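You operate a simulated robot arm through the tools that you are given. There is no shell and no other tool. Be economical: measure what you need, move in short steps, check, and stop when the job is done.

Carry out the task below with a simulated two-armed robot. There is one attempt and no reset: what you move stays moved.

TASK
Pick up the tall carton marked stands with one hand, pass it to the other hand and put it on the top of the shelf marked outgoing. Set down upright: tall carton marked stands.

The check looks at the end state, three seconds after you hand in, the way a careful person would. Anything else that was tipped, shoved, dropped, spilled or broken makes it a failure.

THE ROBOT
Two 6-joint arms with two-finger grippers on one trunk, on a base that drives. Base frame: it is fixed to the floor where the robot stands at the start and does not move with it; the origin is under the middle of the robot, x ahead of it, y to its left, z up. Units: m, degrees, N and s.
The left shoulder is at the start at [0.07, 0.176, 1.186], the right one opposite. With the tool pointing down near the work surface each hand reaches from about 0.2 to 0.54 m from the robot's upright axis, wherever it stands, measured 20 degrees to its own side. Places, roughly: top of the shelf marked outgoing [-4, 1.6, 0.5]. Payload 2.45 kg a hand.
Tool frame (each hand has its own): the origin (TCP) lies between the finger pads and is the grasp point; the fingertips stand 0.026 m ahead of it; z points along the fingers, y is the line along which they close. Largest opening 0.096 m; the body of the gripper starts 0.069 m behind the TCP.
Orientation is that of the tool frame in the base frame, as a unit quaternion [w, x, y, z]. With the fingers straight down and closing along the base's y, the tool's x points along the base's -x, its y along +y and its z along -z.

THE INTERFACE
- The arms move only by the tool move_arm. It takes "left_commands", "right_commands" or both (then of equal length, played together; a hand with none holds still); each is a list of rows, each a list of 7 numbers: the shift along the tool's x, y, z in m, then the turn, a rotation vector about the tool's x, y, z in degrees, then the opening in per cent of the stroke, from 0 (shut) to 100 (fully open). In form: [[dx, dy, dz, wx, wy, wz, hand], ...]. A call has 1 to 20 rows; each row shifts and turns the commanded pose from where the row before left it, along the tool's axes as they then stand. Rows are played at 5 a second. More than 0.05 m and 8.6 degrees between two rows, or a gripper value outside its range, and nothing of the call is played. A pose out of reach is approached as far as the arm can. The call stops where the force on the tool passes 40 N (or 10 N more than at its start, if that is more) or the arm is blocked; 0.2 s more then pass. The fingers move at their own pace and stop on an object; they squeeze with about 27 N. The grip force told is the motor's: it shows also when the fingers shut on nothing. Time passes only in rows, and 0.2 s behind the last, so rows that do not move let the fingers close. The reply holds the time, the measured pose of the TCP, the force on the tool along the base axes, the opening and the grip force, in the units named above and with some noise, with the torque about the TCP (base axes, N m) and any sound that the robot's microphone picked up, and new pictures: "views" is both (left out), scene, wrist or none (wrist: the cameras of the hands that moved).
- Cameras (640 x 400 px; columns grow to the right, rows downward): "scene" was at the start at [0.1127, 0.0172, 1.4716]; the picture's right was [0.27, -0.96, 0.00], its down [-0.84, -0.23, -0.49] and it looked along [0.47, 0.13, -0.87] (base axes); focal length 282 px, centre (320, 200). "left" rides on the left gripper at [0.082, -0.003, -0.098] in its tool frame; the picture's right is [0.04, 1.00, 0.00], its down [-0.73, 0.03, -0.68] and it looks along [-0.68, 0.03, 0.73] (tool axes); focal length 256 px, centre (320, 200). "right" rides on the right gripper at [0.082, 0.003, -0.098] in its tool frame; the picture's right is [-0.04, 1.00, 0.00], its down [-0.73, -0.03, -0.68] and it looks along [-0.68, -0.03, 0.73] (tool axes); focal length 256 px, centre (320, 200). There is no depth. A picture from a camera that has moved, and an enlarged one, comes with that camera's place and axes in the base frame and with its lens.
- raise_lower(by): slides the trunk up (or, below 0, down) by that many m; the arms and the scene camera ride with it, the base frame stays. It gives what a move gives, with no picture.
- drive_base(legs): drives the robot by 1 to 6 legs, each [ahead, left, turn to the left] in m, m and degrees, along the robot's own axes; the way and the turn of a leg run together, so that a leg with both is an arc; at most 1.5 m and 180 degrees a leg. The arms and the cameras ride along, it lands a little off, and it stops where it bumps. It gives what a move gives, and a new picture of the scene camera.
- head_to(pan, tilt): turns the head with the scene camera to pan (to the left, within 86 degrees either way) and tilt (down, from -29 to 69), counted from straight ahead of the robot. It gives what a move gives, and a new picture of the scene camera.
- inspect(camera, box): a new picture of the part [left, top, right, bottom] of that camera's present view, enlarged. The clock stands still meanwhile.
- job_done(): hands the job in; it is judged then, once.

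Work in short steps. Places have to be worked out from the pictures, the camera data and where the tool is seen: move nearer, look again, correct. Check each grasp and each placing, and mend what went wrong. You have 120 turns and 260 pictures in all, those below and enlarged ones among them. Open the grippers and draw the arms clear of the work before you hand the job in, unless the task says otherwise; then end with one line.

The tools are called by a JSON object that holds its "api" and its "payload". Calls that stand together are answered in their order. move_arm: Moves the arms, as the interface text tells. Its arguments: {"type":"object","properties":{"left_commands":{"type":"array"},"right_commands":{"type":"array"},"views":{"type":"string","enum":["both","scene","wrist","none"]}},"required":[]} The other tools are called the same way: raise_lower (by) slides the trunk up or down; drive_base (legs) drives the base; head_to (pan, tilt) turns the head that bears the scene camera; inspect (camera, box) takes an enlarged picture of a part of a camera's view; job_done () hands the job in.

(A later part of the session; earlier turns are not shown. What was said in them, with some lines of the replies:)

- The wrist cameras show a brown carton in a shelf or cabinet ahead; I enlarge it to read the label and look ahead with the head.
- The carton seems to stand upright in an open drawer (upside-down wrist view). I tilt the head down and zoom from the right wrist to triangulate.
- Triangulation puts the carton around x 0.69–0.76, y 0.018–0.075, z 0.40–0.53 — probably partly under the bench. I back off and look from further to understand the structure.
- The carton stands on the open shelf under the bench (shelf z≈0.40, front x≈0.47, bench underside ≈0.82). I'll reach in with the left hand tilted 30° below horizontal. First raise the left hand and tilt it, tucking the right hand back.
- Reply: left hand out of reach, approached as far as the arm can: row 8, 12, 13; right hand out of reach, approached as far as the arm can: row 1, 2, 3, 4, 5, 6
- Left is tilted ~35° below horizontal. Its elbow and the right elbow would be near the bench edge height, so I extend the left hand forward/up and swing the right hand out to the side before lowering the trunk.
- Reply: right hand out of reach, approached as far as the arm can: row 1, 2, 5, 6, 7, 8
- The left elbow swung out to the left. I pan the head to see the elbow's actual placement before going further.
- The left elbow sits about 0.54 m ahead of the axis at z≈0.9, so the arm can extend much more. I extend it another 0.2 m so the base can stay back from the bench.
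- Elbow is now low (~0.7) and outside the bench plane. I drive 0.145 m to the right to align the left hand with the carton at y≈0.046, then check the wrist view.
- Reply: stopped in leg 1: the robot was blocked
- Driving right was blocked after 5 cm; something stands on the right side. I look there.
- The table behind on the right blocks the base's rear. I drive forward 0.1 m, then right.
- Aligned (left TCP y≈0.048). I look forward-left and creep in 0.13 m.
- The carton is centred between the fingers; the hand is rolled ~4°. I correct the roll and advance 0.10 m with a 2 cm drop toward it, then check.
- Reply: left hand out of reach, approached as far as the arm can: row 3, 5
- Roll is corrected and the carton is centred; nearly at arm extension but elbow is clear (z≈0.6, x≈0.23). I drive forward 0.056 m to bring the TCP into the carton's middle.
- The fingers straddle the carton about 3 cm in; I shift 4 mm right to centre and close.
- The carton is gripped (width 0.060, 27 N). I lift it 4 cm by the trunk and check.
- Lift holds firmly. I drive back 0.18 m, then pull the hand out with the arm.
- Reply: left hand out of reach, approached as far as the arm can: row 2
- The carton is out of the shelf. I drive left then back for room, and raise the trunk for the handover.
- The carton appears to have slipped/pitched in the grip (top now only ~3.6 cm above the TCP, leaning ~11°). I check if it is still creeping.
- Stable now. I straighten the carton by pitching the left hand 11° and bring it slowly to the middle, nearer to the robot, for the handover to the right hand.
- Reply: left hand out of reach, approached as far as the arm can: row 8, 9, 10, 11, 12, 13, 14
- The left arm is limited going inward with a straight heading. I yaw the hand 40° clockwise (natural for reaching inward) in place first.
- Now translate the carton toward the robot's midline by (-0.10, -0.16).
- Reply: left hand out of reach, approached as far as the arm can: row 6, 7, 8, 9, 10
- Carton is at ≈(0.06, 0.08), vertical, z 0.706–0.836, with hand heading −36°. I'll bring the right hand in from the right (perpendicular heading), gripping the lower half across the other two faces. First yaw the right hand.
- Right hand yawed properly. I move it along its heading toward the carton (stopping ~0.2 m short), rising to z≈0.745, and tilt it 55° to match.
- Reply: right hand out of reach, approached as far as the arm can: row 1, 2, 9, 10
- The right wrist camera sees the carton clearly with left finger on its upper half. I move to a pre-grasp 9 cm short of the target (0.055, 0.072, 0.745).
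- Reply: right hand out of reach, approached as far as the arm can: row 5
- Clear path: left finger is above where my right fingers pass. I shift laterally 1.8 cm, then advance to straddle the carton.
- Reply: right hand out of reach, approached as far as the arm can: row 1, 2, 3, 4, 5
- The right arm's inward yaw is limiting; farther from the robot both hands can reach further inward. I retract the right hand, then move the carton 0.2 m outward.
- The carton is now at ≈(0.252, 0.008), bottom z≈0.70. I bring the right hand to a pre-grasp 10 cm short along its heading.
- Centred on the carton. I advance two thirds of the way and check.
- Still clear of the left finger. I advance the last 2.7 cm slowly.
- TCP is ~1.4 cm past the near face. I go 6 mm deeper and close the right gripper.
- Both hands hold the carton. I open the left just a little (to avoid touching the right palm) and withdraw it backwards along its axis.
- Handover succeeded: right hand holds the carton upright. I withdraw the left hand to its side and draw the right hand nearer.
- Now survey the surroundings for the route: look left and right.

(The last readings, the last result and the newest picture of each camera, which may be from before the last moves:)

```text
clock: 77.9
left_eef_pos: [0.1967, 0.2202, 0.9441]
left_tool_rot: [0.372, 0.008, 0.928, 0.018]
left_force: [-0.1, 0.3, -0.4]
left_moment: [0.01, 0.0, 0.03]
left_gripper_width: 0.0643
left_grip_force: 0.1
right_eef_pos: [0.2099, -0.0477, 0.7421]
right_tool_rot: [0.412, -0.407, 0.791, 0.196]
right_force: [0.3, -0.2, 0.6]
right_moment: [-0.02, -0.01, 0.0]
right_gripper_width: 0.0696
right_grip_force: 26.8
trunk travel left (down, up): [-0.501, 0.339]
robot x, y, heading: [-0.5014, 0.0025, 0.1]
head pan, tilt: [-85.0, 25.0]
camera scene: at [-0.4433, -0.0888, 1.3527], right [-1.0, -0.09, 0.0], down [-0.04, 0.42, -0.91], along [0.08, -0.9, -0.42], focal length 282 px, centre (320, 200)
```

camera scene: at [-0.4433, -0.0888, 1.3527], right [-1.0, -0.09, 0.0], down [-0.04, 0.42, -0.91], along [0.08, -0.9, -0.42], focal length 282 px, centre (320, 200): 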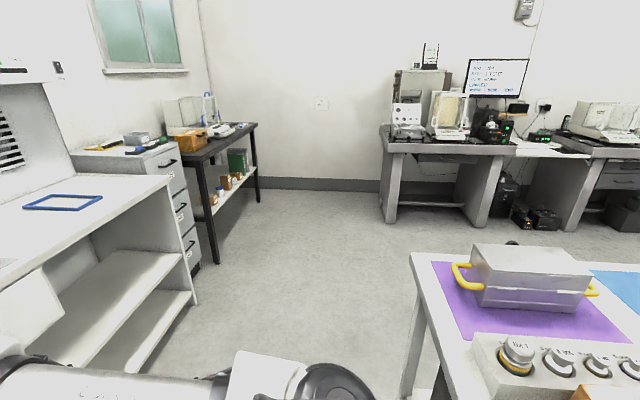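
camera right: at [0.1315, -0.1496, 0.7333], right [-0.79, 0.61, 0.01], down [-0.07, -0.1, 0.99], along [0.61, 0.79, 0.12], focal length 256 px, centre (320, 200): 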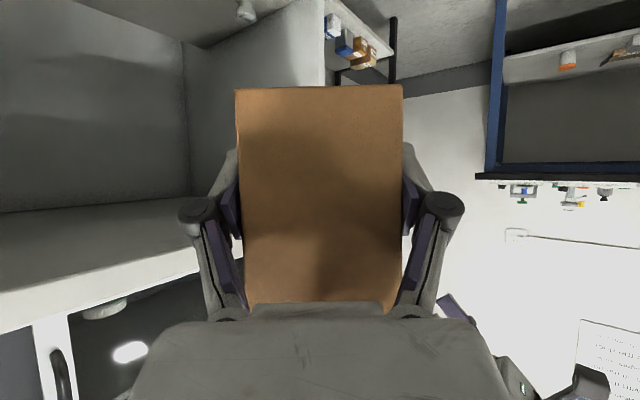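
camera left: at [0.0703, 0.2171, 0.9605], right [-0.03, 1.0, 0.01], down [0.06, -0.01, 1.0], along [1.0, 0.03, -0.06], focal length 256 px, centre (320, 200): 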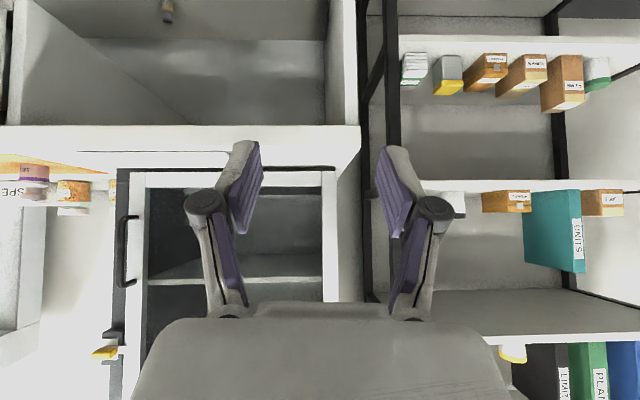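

The aisle runs along −x between the central table and the left-wall tables (front edge y≈1.17). I shift left 0.15 m and turn 90° left so I can then drive sideways down the aisle.

{"api": "drive_base", "payload": {"legs": [[0, 0.15, 0], [0, 0, 90]]}}

{"api": "head_to", "payload": {"pan": 80, "tilt": 20}}

{"api": "inspect", "payload": {"camera": "right", "box": [0, 0, 640, 400]}}

```text
clock: 83.1
left_eef_pos: [-0.7323, 0.8472, 0.9431]
left_tool_rot: [-0.247, 0.659, -0.654, -0.279]
left_force: [-0.1, 0.0, -0.3]
left_moment: [0.04, -0.01, -0.02]
left_gripper_width: 0.0643
left_grip_force: 0.2
right_eef_pos: [-0.4675, 0.8665, 0.7433]
right_tool_rot: [-0.147, 0.85, -0.261, -0.432]
right_force: [0.4, 0.1, -0.2]
right_moment: [-0.03, -0.03, 0.03]
right_gripper_width: 0.0697
right_grip_force: 26.9
trunk travel left (down, up): [-0.501, 0.339]
robot x, y, heading: [-0.5012, 0.1568, 91.5]
head pan, tilt: [-85.0, 25.0]
camera scene: at [-0.4127, 0.2147, 1.3527], right [0.11, -0.99, 0.0], down [-0.42, -0.05, -0.91], along [0.9, 0.1, -0.42], focal length 282 px, centre (320, 200)
```

scene: 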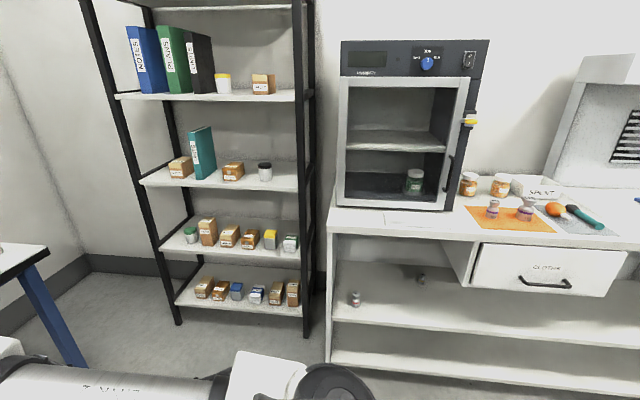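

```text
clock: 85.7
left_eef_pos: [-0.7347, 0.8466, 0.9445]
left_tool_rot: [-0.247, 0.658, -0.654, -0.278]
left_force: [-0.6, -0.5, -0.5]
left_moment: [0.0, 0.02, 0.01]
left_gripper_width: 0.0643
left_grip_force: 0.1
right_eef_pos: [-0.4668, 0.8659, 0.7422]
right_tool_rot: [-0.147, 0.85, -0.261, -0.432]
right_force: [-0.3, 0.5, 0.2]
right_moment: [-0.05, 0.0, 0.04]
right_gripper_width: 0.0694
right_grip_force: 27.6
trunk travel left (down, up): [-0.501, 0.339]
robot x, y, heading: [-0.5032, 0.1532, 91.6]
head pan, tilt: [80.0, 20.0]
camera scene: at [-0.5962, 0.2181, 1.3608], right [0.15, 0.99, 0.0], down [0.34, -0.05, -0.94], along [-0.93, 0.14, -0.34], focal length 282 px, centre (320, 200)
```

scene: 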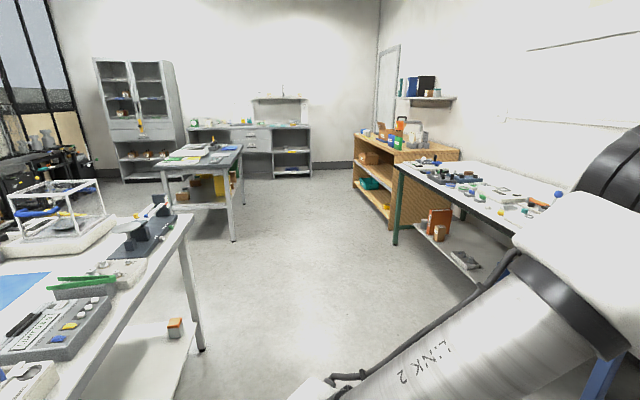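

```text
1.00 times, centred on (320, 200) of right (not enlarged: the box is as wide or as high as the picture)
camera zoom: at [-0.364, 0.7903, 0.7333], right [-0.59, -0.81, 0.01], down [0.1, -0.07, 0.99], along [-0.8, 0.59, 0.12], focal length 256 px, centre (320, 200)
```

zoom: 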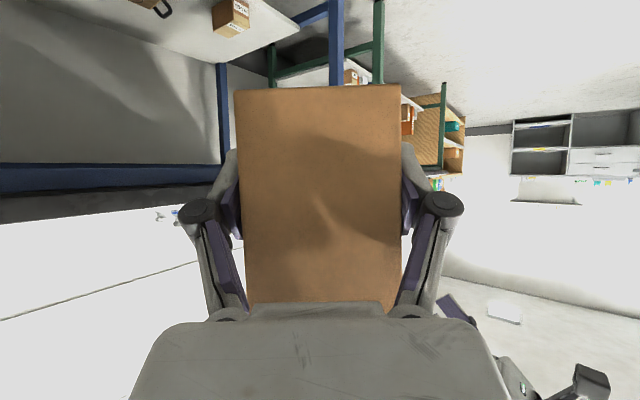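

Carton is stable. The wooden unit further along the wall may be the destination; I zoom in.

{"api": "inspect", "payload": {"camera": "scene", "box": [340, 60, 480, 240]}}

{"api": "inspect", "payload": {"camera": "scene", "box": [160, 80, 420, 240]}}

```text
2.22 times, centred on (410, 150) of scene
camera zoom: at [-0.5962, 0.2181, 1.3608], right [0.15, 0.99, 0.0], down [0.34, -0.05, -0.94], along [-0.93, 0.14, -0.34], focal length 627 px, centre (120, 311)
```

zoom: 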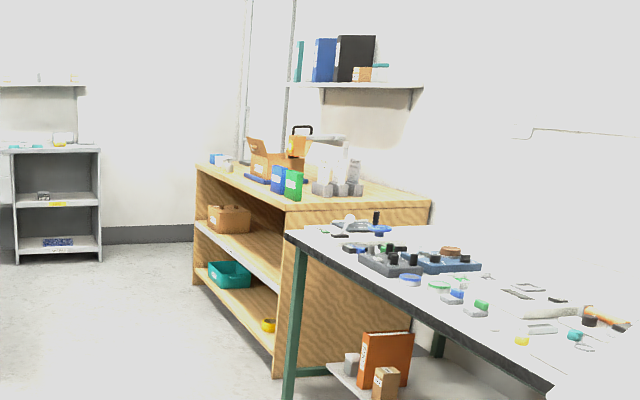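

```text
2.46 times, centred on (290, 160) of scene
camera zoom: at [-0.5962, 0.2181, 1.3608], right [0.15, 0.99, 0.0], down [0.34, -0.05, -0.94], along [-0.93, 0.14, -0.34], focal length 695 px, centre (394, 298)
```

zoom: 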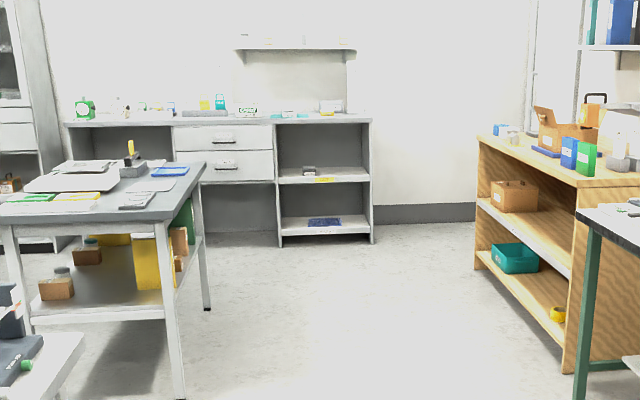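

The given place projects onto the wooden unit along the left wall. I straighten the heading and drive 1.5 m sideways down the aisle.

{"api": "drive_base", "payload": {"legs": [[0, 0, -1.6], [0, 1.5, 0]]}}

{"api": "inspect", "payload": {"camera": "right", "box": [0, 0, 640, 400]}}

```text
clock: 93.4
left_eef_pos: [-2.1973, 0.8665, 0.9452]
left_tool_rot: [0.253, -0.645, 0.667, 0.274]
left_force: [0.2, -0.3, 0.5]
left_moment: [0.01, -0.02, 0.01]
left_gripper_width: 0.0641
left_grip_force: 0.0
right_eef_pos: [-1.9296, 0.8752, 0.7419]
right_tool_rot: [-0.157, 0.844, -0.28, -0.429]
right_force: [-0.2, -0.1, 0.9]
right_moment: [0.0, -0.02, -0.03]
right_gripper_width: 0.0695
right_grip_force: 26.6
trunk travel left (down, up): [-0.501, 0.339]
robot x, y, heading: [-1.9951, 0.1648, 89.8]
head pan, tilt: [80.0, 20.0]
camera scene: at [-2.0848, 0.2328, 1.3607], right [0.19, 0.98, 0.0], down [0.34, -0.06, -0.94], along [-0.92, 0.18, -0.34], focal length 282 px, centre (320, 200)
```

scene: 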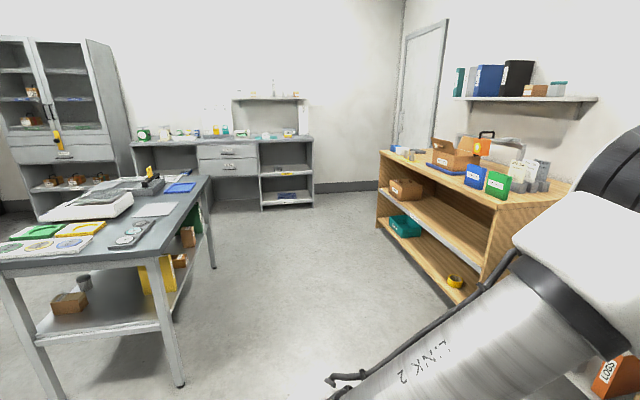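

```text
1.00 times, centred on (320, 200) of right (not enlarged: the box is as wide or as high as the picture)
camera zoom: at [-1.8303, 0.7955, 0.7333], right [-0.62, -0.78, 0.01], down [0.1, -0.07, 0.99], along [-0.78, 0.62, 0.12], focal length 256 px, centre (320, 200)
```

zoom: 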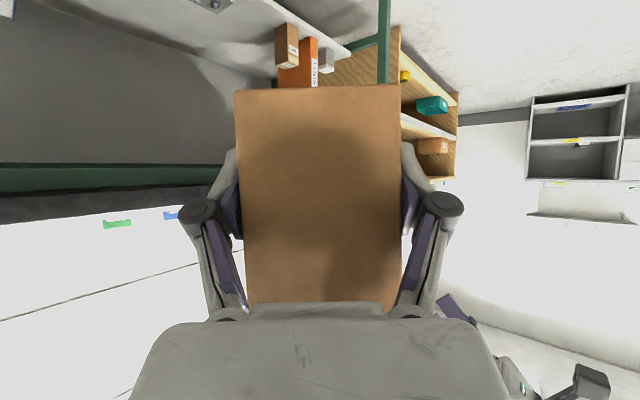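

The target point projects onto the middle shelf of the wooden unit. I zoom to read its label and drive another 1.2 m.

{"api": "inspect", "payload": {"camera": "scene", "box": [360, 120, 560, 310]}}

{"api": "drive_base", "payload": {"legs": [[0, 1.2, 0]]}}

{"api": "head_to", "payload": {"pan": 35, "tilt": 25}}

```text
2.11 times, centred on (460, 215) of scene
camera zoom: at [-2.0848, 0.2328, 1.3607], right [0.19, 0.98, 0.0], down [0.34, -0.06, -0.94], along [-0.92, 0.18, -0.34], focal length 594 px, centre (25, 168)
```

zoom: 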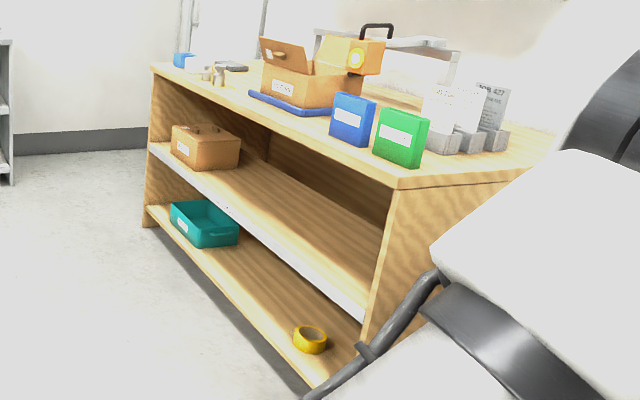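

```text
clock: 99.5
left_eef_pos: [-3.4001, 0.8826, 0.9451]
left_tool_rot: [0.253, -0.645, 0.667, 0.274]
left_force: [-0.4, 0.1, -1.5]
left_moment: [0.01, 0.0, -0.02]
left_gripper_width: 0.0643
left_grip_force: 0.0
right_eef_pos: [-3.1328, 0.8909, 0.7415]
right_tool_rot: [-0.156, 0.845, -0.279, -0.429]
right_force: [-1.0, 0.6, -1.0]
right_moment: [0.02, -0.01, -0.01]
right_gripper_width: 0.0693
right_grip_force: 26.6
trunk travel left (down, up): [-0.501, 0.339]
robot x, y, heading: [-3.1989, 0.1802, 89.3]
head pan, tilt: [80.0, 20.0]
camera scene: at [-3.2875, 0.2484, 1.3607], right [0.19, 0.98, 0.0], down [0.34, -0.06, -0.94], along [-0.92, 0.17, -0.34], focal length 282 px, centre (320, 200)
```

scene: 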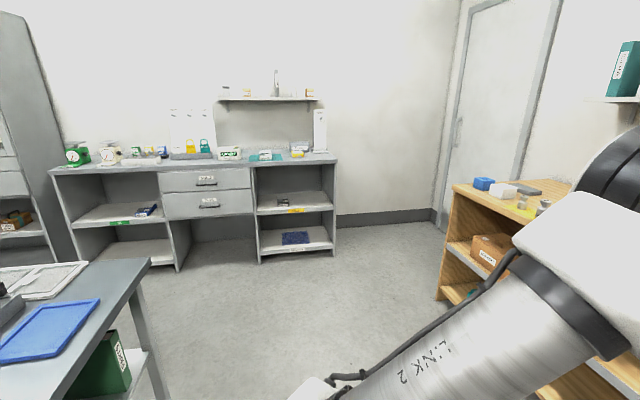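

```text
clock: 100.6
left_eef_pos: [-3.3998, 0.8815, 0.9459]
left_tool_rot: [0.252, -0.646, 0.667, 0.274]
left_force: [-1.3, 0.9, -0.9]
left_moment: [-0.01, 0.02, 0.03]
left_gripper_width: 0.0641
left_grip_force: 0.1
right_eef_pos: [-3.1325, 0.8906, 0.7411]
right_tool_rot: [-0.156, 0.845, -0.279, -0.429]
right_force: [-0.1, -0.1, 0.1]
right_moment: [0.0, 0.02, -0.01]
right_gripper_width: 0.0692
right_grip_force: 26.5
trunk travel left (down, up): [-0.501, 0.339]
robot x, y, heading: [-3.1974, 0.1802, 89.2]
head pan, tilt: [35.0, 25.0]
camera scene: at [-3.2477, 0.3071, 1.3527], right [0.83, 0.56, 0.0], down [0.24, -0.35, -0.91], along [-0.51, 0.75, -0.42], focal length 282 px, centre (320, 200)
```

scene: 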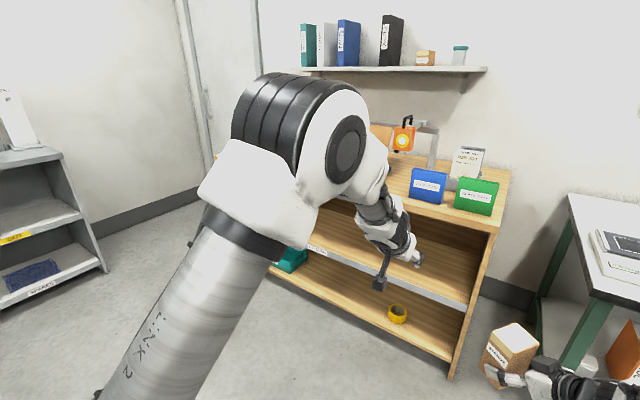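

I zoom to read the label on the middle shelf's front edge.

{"api": "inspect", "payload": {"camera": "scene", "box": [260, 220, 480, 360]}}

{"api": "head_to", "payload": {"pan": 60, "tilt": 35}}

```text
2.86 times, centred on (370, 290) of scene
camera zoom: at [-3.2477, 0.3071, 1.3527], right [0.83, 0.56, 0.0], down [0.24, -0.35, -0.91], along [-0.51, 0.75, -0.42], focal length 807 px, centre (177, -57)
```

zoom: 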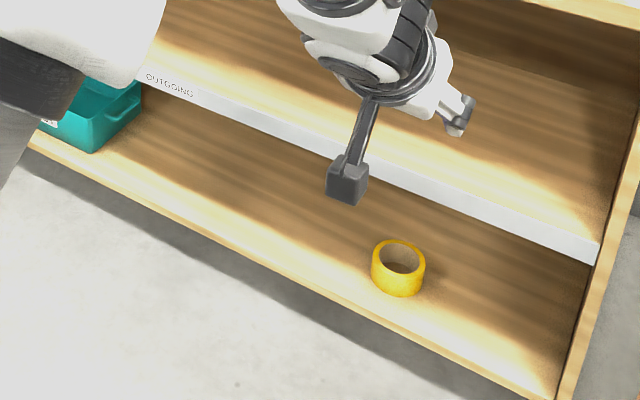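

```text
clock: 101.5
left_eef_pos: [-3.4007, 0.882, 0.9455]
left_tool_rot: [0.252, -0.646, 0.666, 0.274]
left_force: [-0.9, 0.3, -0.9]
left_moment: [0.01, 0.0, 0.0]
left_gripper_width: 0.0644
left_grip_force: 0.1
right_eef_pos: [-3.1322, 0.8907, 0.7423]
right_tool_rot: [-0.156, 0.844, -0.278, -0.43]
right_force: [-1.1, 0.7, 0.4]
right_moment: [0.0, -0.01, 0.03]
right_gripper_width: 0.0692
right_grip_force: 27.8
trunk travel left (down, up): [-0.501, 0.339]
robot x, y, heading: [-3.1955, 0.1801, 89.2]
head pan, tilt: [60.0, 35.0]
camera scene: at [-3.2714, 0.2761, 1.3369], right [0.51, 0.86, 0.0], down [0.49, -0.29, -0.82], along [-0.7, 0.42, -0.57], focal length 282 px, centre (320, 200)
```

scene: 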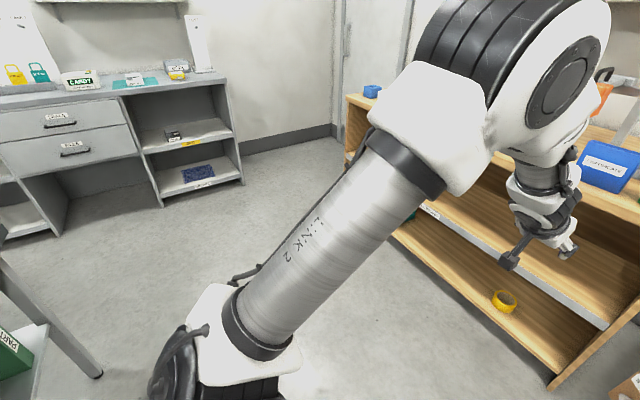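

OUTGOING is on the middle shelf's front edge (front y≈1.39, surface z≈0.49, top board ≈0.78–0.82). Placing is like the pick. First I tuck the left arm to tool-down near the robot so it stays clear.

{"api": "move_arm", "payload": {"left_commands": [[0, 0, 0, 0, 7.4, 0, 67], [0, 0, 0, 0, 7.4, 0, 67], [0, 0, 0, 0, 7.4, 0, 67], [0, 0, 0, 0, 7.4, 0, 67], [0, 0, 0, 0, 7.4, 0, 67], [0, 0, 0, 0, 7.4, 0, 67], [0.03, 0, 0.01, 0, 0, 0, 67], [0.03, 0, 0.01, 0, 0, 0, 67], [0.03, 0, 0.01, 0, 0, 0, 67], [0.03, 0, 0.02, 0, 0, 0, 67], [0.03, 0, 0.02, 0, 0, 0, 67], [0.03, 0, 0.02, 0, 0, 0, 67], [0.03, 0, 0.02, 0, 0, 0, 67], [0.03, 0, 0.02, 0, 0, 0, 67], [0.03, 0, 0.03, 0, 0, 0, 67], [0.03, 0, 0.03, 0, 0, 0, 67]], "views": "scene"}}

```text
clock: 104.9
left_eef_pos: [-3.4293, 0.6141, 0.722]
left_tool_rot: [-0.005, 0.719, -0.689, -0.086]
left_force: [-1.3, -0.1, 0.6]
left_moment: [0.0, -0.03, 0.02]
left_gripper_width: 0.0642
left_grip_force: 0.0
left hand out of reach, approached as far as the arm can: row 1, 2
right_eef_pos: [-3.1323, 0.8928, 0.7419]
right_tool_rot: [-0.156, 0.845, -0.279, -0.429]
right_force: [-0.5, 0.4, -0.7]
right_moment: [-0.03, -0.02, 0.0]
right_gripper_width: 0.0694
right_grip_force: 26.7
trunk travel left (down, up): [-0.501, 0.339]
robot x, y, heading: [-3.1957, 0.1816, 89.0]
head pan, tilt: [60.0, 35.0]
camera scene: at [-3.2717, 0.2768, 1.3369], right [0.51, 0.86, 0.0], down [0.49, -0.29, -0.82], along [-0.7, 0.42, -0.57], focal length 282 px, centre (320, 200)
```

scene: 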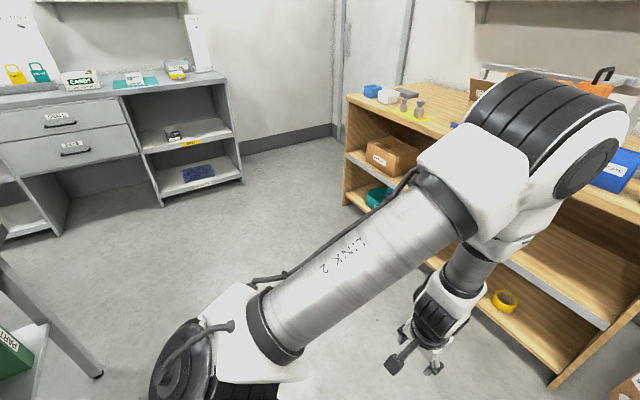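

Left arm is tucked. I drive left 0.6 m, fix heading, lower the trunk 0.14 m, and look ahead.

{"api": "drive_base", "payload": {"legs": [[0, 0.6, 1]]}}

{"api": "raise_lower", "payload": {"by": -0.14}}

{"api": "head_to", "payload": {"pan": 0, "tilt": 30}}

{"api": "inspect", "payload": {"camera": "right", "box": [0, 0, 640, 400]}}

```text
clock: 108.3
left_eef_pos: [-4.038, 0.6132, 0.7218]
left_tool_rot: [-0.004, 0.725, -0.684, -0.085]
left_force: [-0.3, 0.0, -0.5]
left_moment: [0.02, 0.0, -0.01]
left_gripper_width: 0.0643
left_grip_force: 0.1
right_eef_pos: [-3.7432, 0.8961, 0.7427]
right_tool_rot: [-0.153, 0.847, -0.273, -0.43]
right_force: [0.2, -0.8, -0.4]
right_moment: [-0.05, -0.02, 0.02]
right_gripper_width: 0.0693
right_grip_force: 27.6
trunk travel left (down, up): [-0.501, 0.339]
robot x, y, heading: [-3.7936, 0.1844, 89.9]
head pan, tilt: [60.0, 35.0]
camera scene: at [-3.8748, 0.2788, 1.3369], right [0.5, 0.87, 0.0], down [0.5, -0.29, -0.82], along [-0.71, 0.41, -0.57], focal length 282 px, centre (320, 200)
```

scene: 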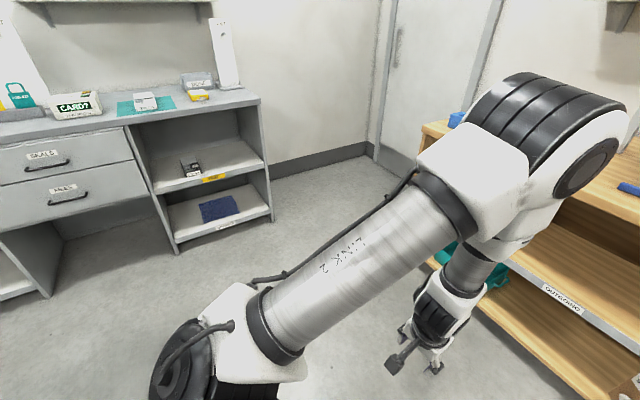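

```text
clock: 110.0
left_eef_pos: [-4.0368, 0.6139, 0.582]
left_tool_rot: [-0.004, 0.724, -0.684, -0.085]
left_force: [0.2, -0.1, 0.2]
left_moment: [-0.03, 0.01, 0.0]
left_gripper_width: 0.0643
left_grip_force: 0.1
right_eef_pos: [-3.744, 0.896, 0.6026]
right_tool_rot: [-0.153, 0.846, -0.273, -0.431]
right_force: [-0.2, -0.7, 0.6]
right_moment: [-0.01, 0.0, -0.03]
right_gripper_width: 0.0698
right_grip_force: 27.3
trunk travel left (down, up): [-0.361, 0.479]
robot x, y, heading: [-3.7993, 0.1829, 90.0]
head pan, tilt: [60.0, 35.0]
```

```text
clock: 111.3
left_eef_pos: [-4.0388, 0.6147, 0.5825]
left_tool_rot: [-0.004, 0.724, -0.684, -0.086]
left_force: [-0.5, 0.1, -0.8]
left_moment: [-0.02, -0.01, 0.0]
left_gripper_width: 0.0644
left_grip_force: 0.1
right_eef_pos: [-3.744, 0.8957, 0.602]
right_tool_rot: [-0.153, 0.847, -0.273, -0.43]
right_force: [-0.4, -0.5, 0.1]
right_moment: [0.01, -0.02, 0.02]
right_gripper_width: 0.0694
right_grip_force: 26.6
trunk travel left (down, up): [-0.361, 0.479]
robot x, y, heading: [-3.7956, 0.1863, 90.0]
head pan, tilt: [0.0, 30.0]
camera scene: at [-3.7981, 0.3252, 1.2047], right [1.0, 0.0, 0.0], down [0.0, -0.5, -0.87], along [0.0, 0.87, -0.5], focal length 282 px, centre (320, 200)
```

scene: 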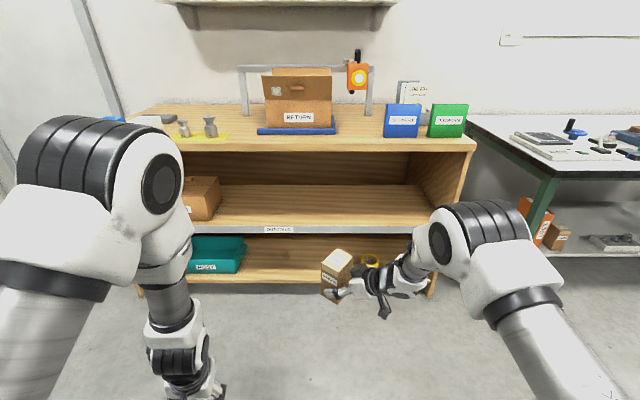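

```text
1.00 times, centred on (320, 200) of right (not enlarged: the box is as wide or as high as the picture)
camera zoom: at [-3.6429, 0.817, 0.5932], right [-0.61, -0.79, 0.01], down [0.1, -0.07, 0.99], along [-0.78, 0.61, 0.12], focal length 256 px, centre (320, 200)
```

zoom: 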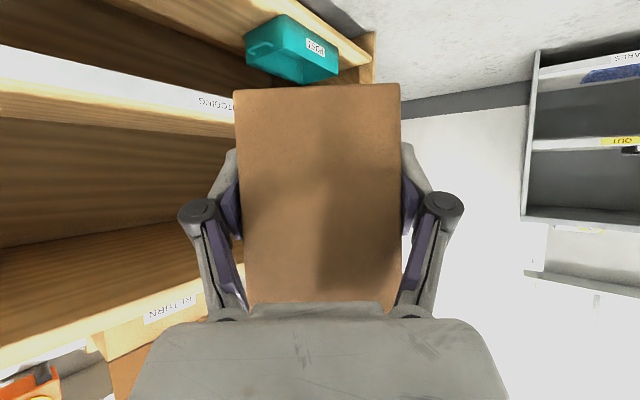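

I zoom on the OUTGOING label in both cameras to triangulate the shelf height and front.

{"api": "inspect", "payload": {"camera": "scene", "box": [220, 190, 360, 300]}}

{"api": "inspect", "payload": {"camera": "right", "box": [140, 60, 260, 160]}}

```text
3.64 times, centred on (290, 245) of scene
camera zoom: at [-3.7981, 0.3252, 1.2047], right [1.0, 0.0, 0.0], down [0.0, -0.5, -0.87], along [0.0, 0.87, -0.5], focal length 1027 px, centre (429, 36)
```

zoom: 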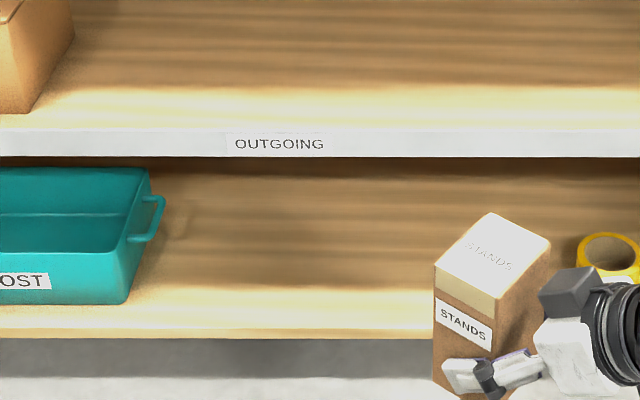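

```text
4.00 times, centred on (200, 110) of right
camera zoom: at [-3.6429, 0.817, 0.5932], right [-0.61, -0.79, 0.01], down [0.1, -0.07, 0.99], along [-0.78, 0.61, 0.12], focal length 1024 px, centre (800, 560)
```

zoom: 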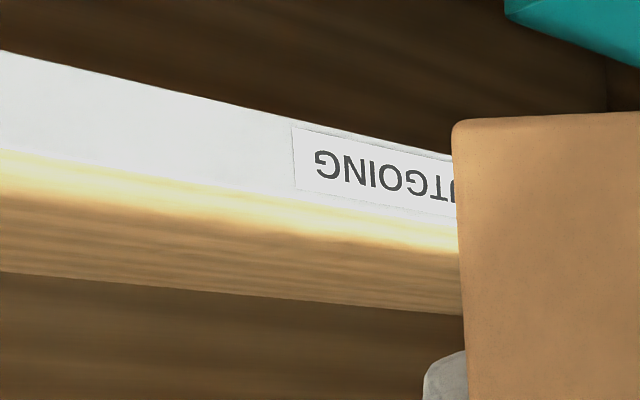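

Triangulated: shelf front y≈1.362, surface z≈0.473, top underside ≈0.83; carton bottom is 0.044 below TCP (z≈0.558). I drive forward 0.38 m and lower 0.05 m, keeping elbows out of the unit.

{"api": "drive_base", "payload": {"legs": [[0.38, 0, 0]]}}

{"api": "raise_lower", "payload": {"by": -0.05}}

{"api": "inspect", "payload": {"camera": "right", "box": [0, 0, 640, 400]}}

```text
clock: 113.7
left_eef_pos: [-4.0389, 0.9913, 0.5813]
left_tool_rot: [-0.003, 0.726, -0.683, -0.086]
left_force: [0.2, 0.0, 0.2]
left_moment: [-0.01, -0.02, -0.03]
left_gripper_width: 0.0643
left_grip_force: 0.0
right_eef_pos: [-3.7453, 1.2736, 0.6021]
right_tool_rot: [-0.153, 0.847, -0.272, -0.43]
right_force: [0.5, 0.2, -0.6]
right_moment: [0.0, -0.01, 0.03]
right_gripper_width: 0.0693
right_grip_force: 27.0
trunk travel left (down, up): [-0.361, 0.479]
robot x, y, heading: [-3.7959, 0.5626, 90.1]
head pan, tilt: [0.0, 30.0]
camera scene: at [-3.799, 0.7036, 1.2046], right [1.0, 0.0, 0.0], down [0.0, -0.5, -0.87], along [0.0, 0.87, -0.5], focal length 282 px, centre (320, 200)
```

scene: 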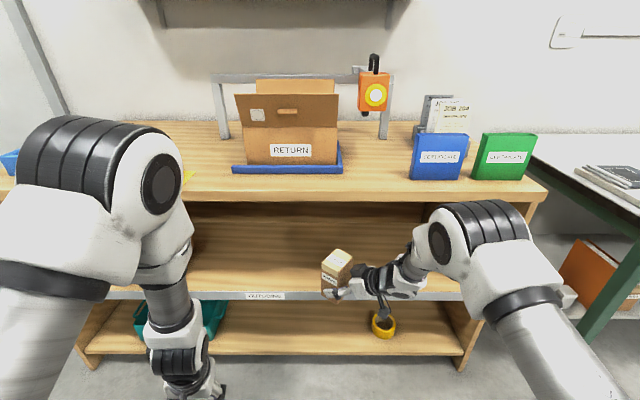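

```text
clock: 114.6
left_eef_pos: [-4.0394, 0.9911, 0.5325]
left_tool_rot: [-0.004, 0.726, -0.682, -0.085]
left_force: [-0.4, 0.2, 0.6]
left_moment: [-0.02, -0.03, -0.02]
left_gripper_width: 0.0644
left_grip_force: 0.1
right_eef_pos: [-3.746, 1.2737, 0.5507]
right_tool_rot: [-0.153, 0.847, -0.272, -0.432]
right_force: [0.7, -0.1, 0.1]
right_moment: [0.03, -0.03, 0.0]
right_gripper_width: 0.0694
right_grip_force: 26.9
trunk travel left (down, up): [-0.311, 0.529]
robot x, y, heading: [-3.7956, 0.5643, 90.1]
head pan, tilt: [0.0, 30.0]
```

```text
1.00 times, centred on (320, 200) of right (not enlarged: the box is as wide or as high as the picture)
camera zoom: at [-3.6451, 1.1948, 0.5435], right [-0.61, -0.79, 0.01], down [0.1, -0.07, 0.99], along [-0.78, 0.61, 0.12], focal length 256 px, centre (320, 200)
```

zoom: 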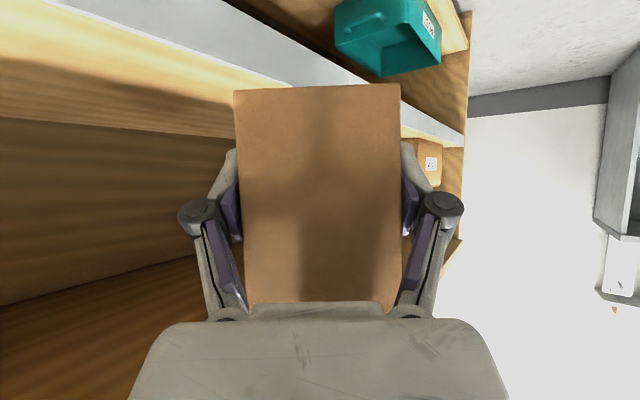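

Bottom is ~3.4 cm above the shelf. I extend the right arm straight in (+y) by 0.19 m in small rows.

{"api": "move_arm", "payload": {"right_commands": [[-0.0062, -0.0153, 0.0094, 0, 0, 0, 0], [-0.0062, -0.0153, 0.0094, 0, 0, 0, 0], [-0.0062, -0.0153, 0.0094, 0, 0, 0, 0], [-0.0062, -0.0153, 0.0094, 0, 0, 0, 0], [-0.0062, -0.0153, 0.0094, 0, 0, 0, 0], [-0.0062, -0.0153, 0.0094, 0, 0, 0, 0], [-0.0062, -0.0153, 0.0094, 0, 0, 0, 0], [-0.0062, -0.0153, 0.0094, 0, 0, 0, 0], [-0.0062, -0.0153, 0.0094, 0, 0, 0, 0], [-0.0062, -0.0153, 0.0094, 0, 0, 0, 0], [0, 0, 0, 0, 0, 0, 0]], "views": "both"}}

```text
clock: 117.0
left_eef_pos: [-4.0385, 0.9911, 0.532]
left_tool_rot: [-0.004, 0.726, -0.683, -0.086]
left_force: [0.1, -0.1, 0.4]
left_moment: [0.04, -0.01, -0.01]
left_gripper_width: 0.0641
left_grip_force: 0.0
right_eef_pos: [-3.7431, 1.4048, 0.5528]
right_tool_rot: [-0.153, 0.847, -0.272, -0.43]
right_force: [0.9, -0.7, 0.0]
right_moment: [0.0, 0.03, 0.01]
right_gripper_width: 0.0692
right_grip_force: 27.2
right hand out of reach, approached as far as the arm can: row 7, 8, 9, 10
trunk travel left (down, up): [-0.311, 0.529]
robot x, y, heading: [-3.8, 0.562, 90.2]
head pan, tilt: [0.0, 30.0]
camera scene: at [-3.7989, 0.7029, 1.1547], right [1.0, 0.0, 0.0], down [0.0, -0.5, -0.87], along [0.0, 0.87, -0.5], focal length 282 px, centre (320, 200)
camera right: at [-3.6421, 1.3271, 0.5441], right [-0.61, -0.79, 0.01], down [0.1, -0.07, 0.99], along [-0.78, 0.61, 0.12], focal length 256 px, centre (320, 200)
```

scene: 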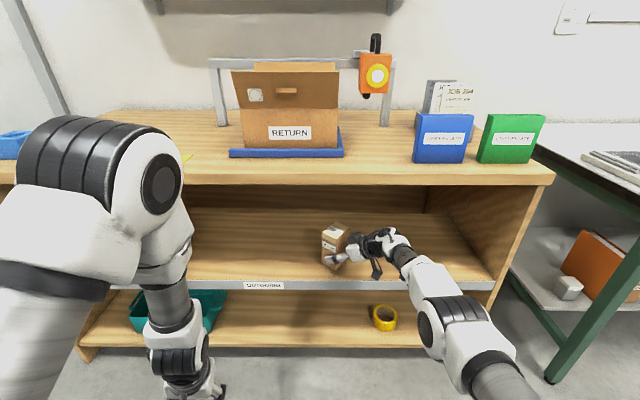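
right: 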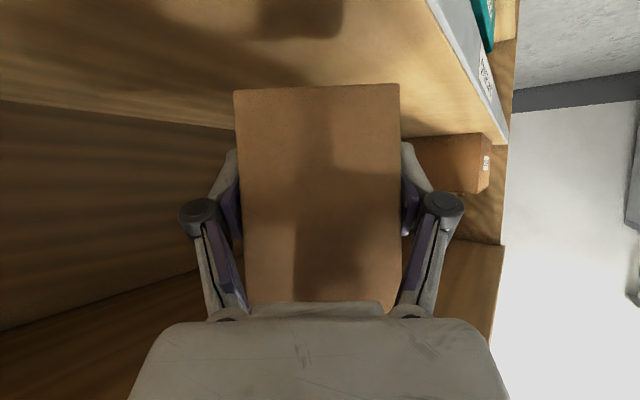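

Arm is at full extension (TCP y 1.405), elbow low and outside. I drive forward 0.08 m to get the carton well inside.

{"api": "drive_base", "payload": {"legs": [[0.08, 0, 0]]}}

{"api": "inspect", "payload": {"camera": "scene", "box": [270, 190, 450, 300]}}

```text
clock: 118.0
left_eef_pos: [-4.0395, 1.0722, 0.5329]
left_tool_rot: [-0.003, 0.726, -0.682, -0.086]
left_force: [-0.9, 1.0, -0.3]
left_moment: [0.02, 0.03, 0.01]
left_gripper_width: 0.0642
left_grip_force: 0.1
right_eef_pos: [-3.7435, 1.4862, 0.5514]
right_tool_rot: [-0.153, 0.847, -0.272, -0.431]
right_force: [0.0, 0.2, 0.2]
right_moment: [-0.02, 0.03, -0.03]
right_gripper_width: 0.0694
right_grip_force: 26.8
trunk travel left (down, up): [-0.311, 0.529]
robot x, y, heading: [-3.7983, 0.6425, 89.9]
head pan, tilt: [0.0, 30.0]
camera scene: at [-3.7993, 0.7842, 1.1545], right [1.0, 0.0, 0.0], down [0.0, -0.5, -0.87], along [0.0, 0.87, -0.5], focal length 282 px, centre (320, 200)
```

scene: 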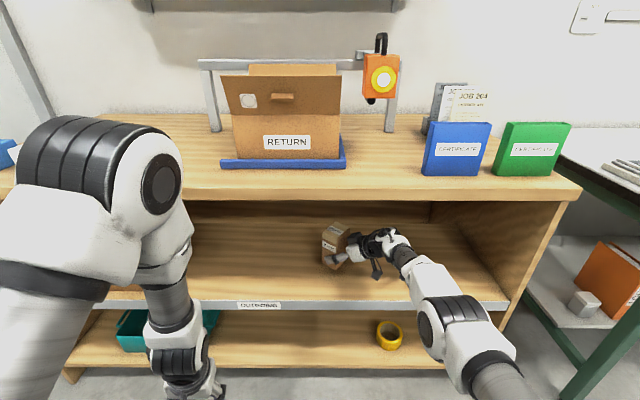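

```text
3.56 times, centred on (360, 245) of scene
camera zoom: at [-3.7993, 0.7842, 1.1545], right [1.0, 0.0, 0.0], down [0.0, -0.5, -0.87], along [0.0, 0.87, -0.5], focal length 1004 px, centre (178, 40)
```

zoom: 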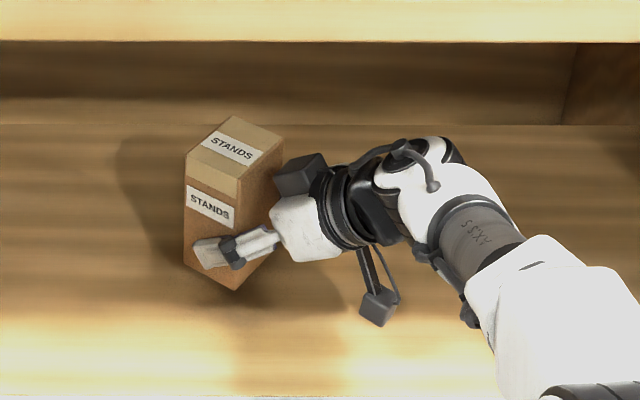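

Well inside. I lower by 2.5 cm with the trunk, then in small steps watching the vertical force.

{"api": "raise_lower", "payload": {"by": -0.024}}

{"api": "raise_lower", "payload": {"by": -0.005}}

{"api": "inspect", "payload": {"camera": "right", "box": [0, 0, 640, 400]}}

```text
clock: 118.8
left_eef_pos: [-4.0387, 1.0716, 0.5077]
left_tool_rot: [-0.003, 0.726, -0.683, -0.086]
left_force: [0.2, -0.5, -0.2]
left_moment: [0.03, 0.0, -0.01]
left_gripper_width: 0.0643
left_grip_force: 0.0
right_eef_pos: [-3.744, 1.4849, 0.5289]
right_tool_rot: [-0.153, 0.847, -0.273, -0.43]
right_force: [0.5, -0.5, 1.0]
right_moment: [-0.03, 0.0, 0.03]
right_gripper_width: 0.0697
right_grip_force: 27.3
trunk travel left (down, up): [-0.287, 0.553]
robot x, y, heading: [-3.7985, 0.6416, 90.1]
head pan, tilt: [0.0, 30.0]
```

```text
clock: 119.3
left_eef_pos: [-4.039, 1.0708, 0.503]
left_tool_rot: [-0.002, 0.726, -0.683, -0.086]
left_force: [0.1, -0.7, -0.5]
left_moment: [0.0, -0.01, -0.01]
left_gripper_width: 0.0643
left_grip_force: 0.1
right_eef_pos: [-3.743, 1.4851, 0.5238]
right_tool_rot: [-0.152, 0.848, -0.271, -0.43]
right_force: [1.3, -0.1, -0.1]
right_moment: [-0.02, -0.01, 0.05]
right_gripper_width: 0.0694
right_grip_force: 26.6
trunk travel left (down, up): [-0.282, 0.558]
robot x, y, heading: [-3.7994, 0.6384, 90.1]
head pan, tilt: [0.0, 30.0]
```

```text
1.00 times, centred on (320, 200) of right (not enlarged: the box is as wide or as high as the picture)
camera zoom: at [-3.6426, 1.4073, 0.5154], right [-0.61, -0.79, 0.01], down [0.1, -0.07, 0.99], along [-0.78, 0.61, 0.12], focal length 256 px, centre (320, 200)
```

zoom: 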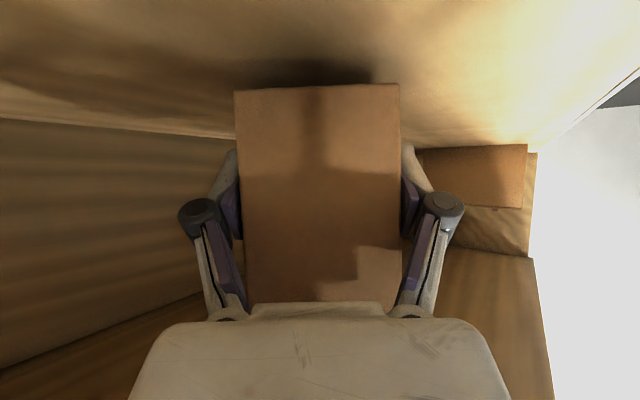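

Shadow is nearly meeting the base; no contact force yet. I continue with 4 mm steps.

{"api": "raise_lower", "payload": {"by": -0.004}}

{"api": "raise_lower", "payload": {"by": -0.003}}

```text
clock: 119.8
left_eef_pos: [-4.0392, 1.0708, 0.5003]
left_tool_rot: [-0.004, 0.725, -0.683, -0.086]
left_force: [0.6, 0.2, -0.5]
left_moment: [0.0, 0.03, 0.02]
left_gripper_width: 0.0643
left_grip_force: 0.0
right_eef_pos: [-3.7424, 1.4856, 0.5203]
right_tool_rot: [-0.152, 0.847, -0.272, -0.43]
right_force: [-0.3, 0.9, -0.2]
right_moment: [-0.01, -0.03, 0.03]
right_gripper_width: 0.0693
right_grip_force: 26.4
trunk travel left (down, up): [-0.278, 0.562]
robot x, y, heading: [-3.8001, 0.6417, 90.2]
head pan, tilt: [0.0, 30.0]
```

```text
clock: 120.3
left_eef_pos: [-4.04, 1.0708, 0.4961]
left_tool_rot: [-0.004, 0.726, -0.682, -0.085]
left_force: [-0.8, 0.1, -1.4]
left_moment: [-0.06, 0.02, 0.01]
left_gripper_width: 0.0644
left_grip_force: 0.1
right_eef_pos: [-3.7441, 1.4859, 0.5169]
right_tool_rot: [-0.153, 0.847, -0.272, -0.43]
right_force: [0.8, 1.1, -0.2]
right_moment: [0.02, -0.03, 0.02]
right_gripper_width: 0.0696
right_grip_force: 27.3
trunk travel left (down, up): [-0.275, 0.565]
robot x, y, heading: [-3.8007, 0.64, 90.1]
head pan, tilt: [0.0, 30.0]
```

No contact yet; two more 3 mm steps and a look.

{"api": "raise_lower", "payload": {"by": -0.003}}

{"api": "raise_lower", "payload": {"by": -0.003}}

{"api": "inspect", "payload": {"camera": "right", "box": [200, 40, 440, 190]}}

```text
clock: 120.9
left_eef_pos: [-4.0398, 1.0714, 0.4932]
left_tool_rot: [-0.003, 0.726, -0.682, -0.085]
left_force: [-0.3, -0.6, 0.1]
left_moment: [0.01, -0.01, -0.01]
left_gripper_width: 0.0642
left_grip_force: 0.0
right_eef_pos: [-3.7436, 1.4858, 0.5134]
right_tool_rot: [-0.153, 0.847, -0.272, -0.43]
right_force: [-0.1, 0.2, -1.2]
right_moment: [-0.03, -0.02, -0.01]
right_gripper_width: 0.0696
right_grip_force: 27.0
trunk travel left (down, up): [-0.272, 0.568]
robot x, y, heading: [-3.8003, 0.6433, 90.3]
head pan, tilt: [0.0, 30.0]
```

```text
clock: 121.4
left_eef_pos: [-4.04, 1.0714, 0.4914]
left_tool_rot: [-0.005, 0.725, -0.683, -0.086]
left_force: [0.0, 0.0, 0.4]
left_moment: [0.0, -0.02, 0.01]
left_gripper_width: 0.0639
left_grip_force: 0.1
right_eef_pos: [-3.7439, 1.4866, 0.5144]
right_tool_rot: [-0.154, 0.846, -0.272, -0.431]
right_force: [0.6, 0.2, 9.9]
right_moment: [-0.43, -0.02, -0.01]
right_gripper_width: 0.0695
right_grip_force: 27.3
trunk travel left (down, up): [-0.269, 0.571]
robot x, y, heading: [-3.7974, 0.6409, 90.2]
head pan, tilt: [0.0, 30.0]
```

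```text
2.67 times, centred on (320, 115) of right
camera zoom: at [-3.6426, 1.4072, 0.5049], right [-0.61, -0.79, 0.01], down [0.1, -0.07, 0.99], along [-0.78, 0.61, 0.13], focal length 683 px, centre (320, 427)
```

zoom: 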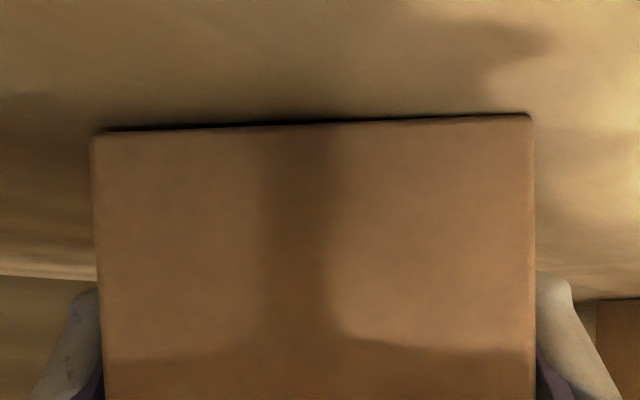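

Contact (≈10 N). The carton's base is down with ~1–2° roll; I open gently so that it settles.

{"api": "move_arm", "payload": {"right_commands": [[0, 0, 0, 0, 0, 0, 74], [0, 0, 0, 0, 0, 0, 77], [0, 0, 0, 0, 0, 0, 82], [0, 0, 0, 0, 0, 0, 92], [0, 0, 0, 0, 0, 0, 100], [0, 0, 0, 0, 0, 0, 100]], "views": "both"}}

```text
clock: 122.8
left_eef_pos: [-4.0399, 1.071, 0.4894]
left_tool_rot: [-0.003, 0.726, -0.683, -0.085]
left_force: [-0.1, 0.1, 0.1]
left_moment: [-0.04, -0.02, 0.01]
left_gripper_width: 0.0643
left_grip_force: 0.0
right_eef_pos: [-3.7431, 1.4852, 0.5115]
right_tool_rot: [-0.152, 0.847, -0.271, -0.431]
right_force: [-0.1, 0.2, 0.7]
right_moment: [0.02, 0.0, -0.03]
right_gripper_width: 0.096
right_grip_force: 0.1
trunk travel left (down, up): [-0.269, 0.571]
robot x, y, heading: [-3.7937, 0.6453, 90.2]
head pan, tilt: [0.0, 30.0]
camera scene: at [-3.7993, 0.7828, 1.1127], right [1.0, 0.0, 0.0], down [0.0, -0.5, -0.87], along [0.0, 0.87, -0.5], focal length 282 px, centre (320, 200)
camera right: at [-3.6426, 1.4073, 0.5024], right [-0.61, -0.79, 0.01], down [0.1, -0.07, 0.99], along [-0.78, 0.61, 0.12], focal length 256 px, centre (320, 200)
```

scene: 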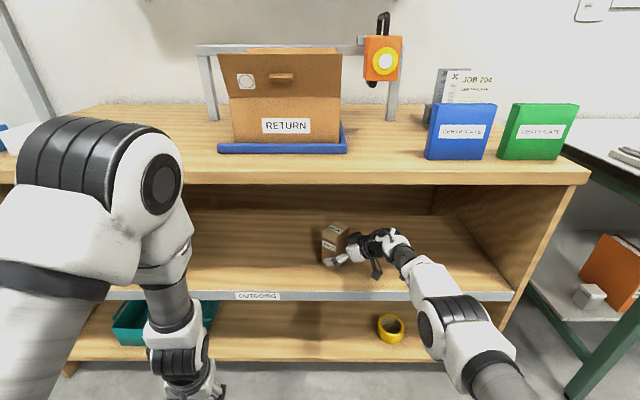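
right: 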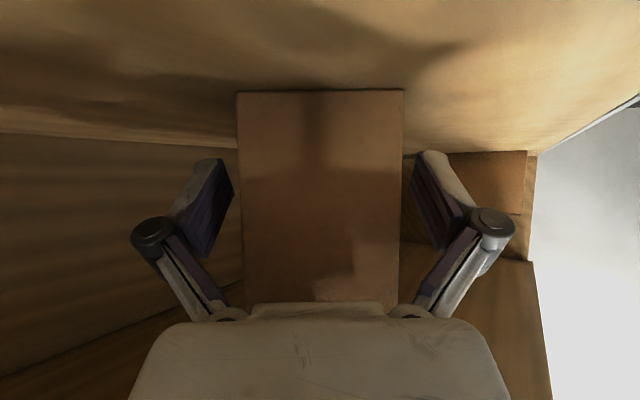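

The carton stands upright on the shelf, fingers clear on both sides. I withdraw the right hand along its heading.

{"api": "move_arm", "payload": {"right_commands": [[0.0058, 0, -0.0083, 0, 0, 0, 100], [0.0108, 0, -0.0167, 0, 0, 0, 100], [0.0108, 0, -0.0167, 0, 0, 0, 100], [0.0108, 0, -0.0167, 0, 0, 0, 100], [0.0108, 0, -0.0167, 0, 0, 0, 100], [0.0108, 0, -0.0167, 0, 0, 0, 100], [0.0108, 0, -0.0167, 0, 0, 0, 100], [0, 0, 0, 0, 0, 0, 100]], "views": "both"}}

```text
clock: 124.6
left_eef_pos: [-4.0393, 1.0713, 0.4914]
left_tool_rot: [-0.003, 0.726, -0.683, -0.086]
left_force: [-0.2, 0.0, 0.8]
left_moment: [0.01, -0.02, -0.03]
left_gripper_width: 0.0641
left_grip_force: 0.0
right_eef_pos: [-3.6381, 1.4078, 0.5168]
right_tool_rot: [-0.153, 0.847, -0.272, -0.431]
right_force: [0.5, 0.3, -1.1]
right_moment: [0.02, -0.01, -0.02]
right_gripper_width: 0.096
right_grip_force: 0.1
trunk travel left (down, up): [-0.269, 0.571]
robot x, y, heading: [-3.7985, 0.6417, 90.0]
head pan, tilt: [0.0, 30.0]
camera scene: at [-3.7993, 0.7828, 1.1127], right [1.0, 0.0, 0.0], down [0.0, -0.5, -0.87], along [0.0, 0.87, -0.5], focal length 282 px, centre (320, 200)
camera right: at [-3.5382, 1.3302, 0.5082], right [-0.61, -0.79, 0.01], down [0.1, -0.07, 0.99], along [-0.78, 0.61, 0.12], focal length 256 px, centre (320, 200)
```

scene: 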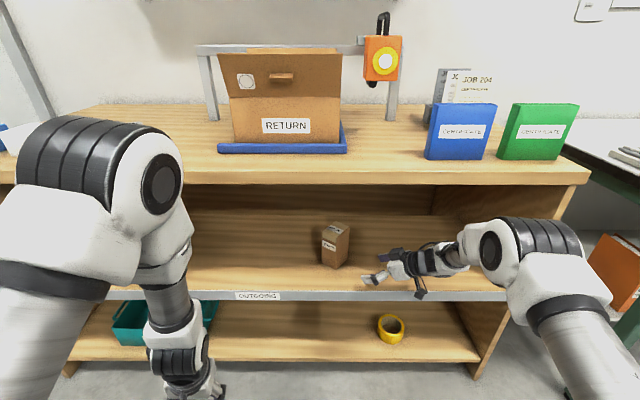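
right: 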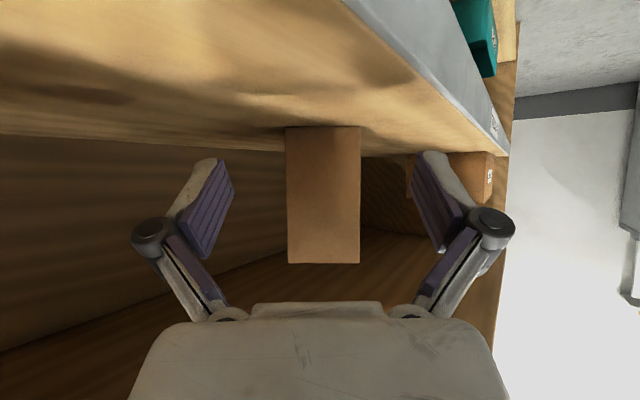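

The carton stands alone, upright. I drive straight back 0.4 m to clear the unit and check.

{"api": "drive_base", "payload": {"legs": [[-0.4, 0, 0]]}}

{"api": "inspect", "payload": {"camera": "scene", "box": [240, 170, 420, 290]}}

```text
clock: 127.1
left_eef_pos: [-4.0358, 0.674, 0.4908]
left_tool_rot: [-0.005, 0.725, -0.684, -0.085]
left_force: [0.4, 0.1, 0.3]
left_moment: [0.04, 0.0, 0.0]
left_gripper_width: 0.064
left_grip_force: 0.0
right_eef_pos: [-3.6347, 1.0091, 0.5176]
right_tool_rot: [-0.154, 0.846, -0.274, -0.43]
right_force: [-0.4, -1.4, -0.1]
right_moment: [0.02, -0.01, 0.01]
right_gripper_width: 0.0959
right_grip_force: 0.0
trunk travel left (down, up): [-0.269, 0.571]
robot x, y, heading: [-3.7985, 0.2455, 90.0]
head pan, tilt: [0.0, 30.0]
camera scene: at [-3.7981, 0.3836, 1.1128], right [1.0, 0.0, 0.0], down [0.0, -0.5, -0.87], along [0.0, 0.87, -0.5], focal length 282 px, centre (320, 200)
```

scene: 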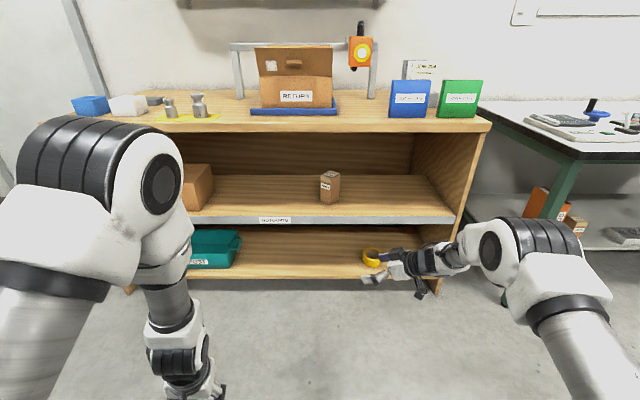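

```text
3.33 times, centred on (330, 230) of scene
camera zoom: at [-3.7981, 0.3836, 1.1128], right [1.0, 0.0, 0.0], down [0.0, -0.5, -0.87], along [0.0, 0.87, -0.5], focal length 941 px, centre (287, 100)
```

zoom: 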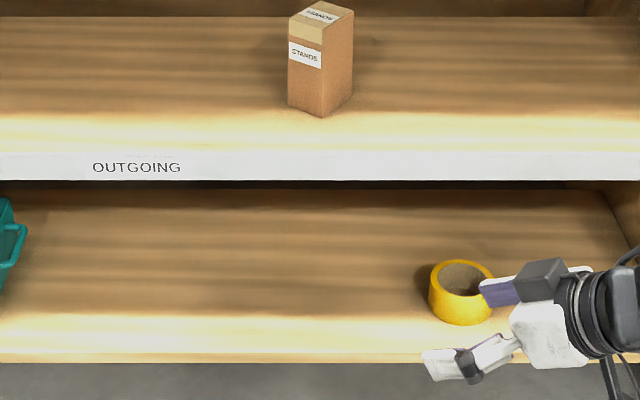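

The carton stands upright and freely on the OUTGOING shelf, both grippers are open and clear, and nothing else appears disturbed. I hand in.

{"api": "job_done", "payload": {}}

```text
The job is handed in.
```

I picked up the carton marked stands with the left hand and passed it to the right hand. It now stands upright on the shelf marked outgoing, the middle shelf of the wooden unit. The right gripper is fully open, the left is partly open and empty, both arms are clear, and I saw nothing else disturbed.
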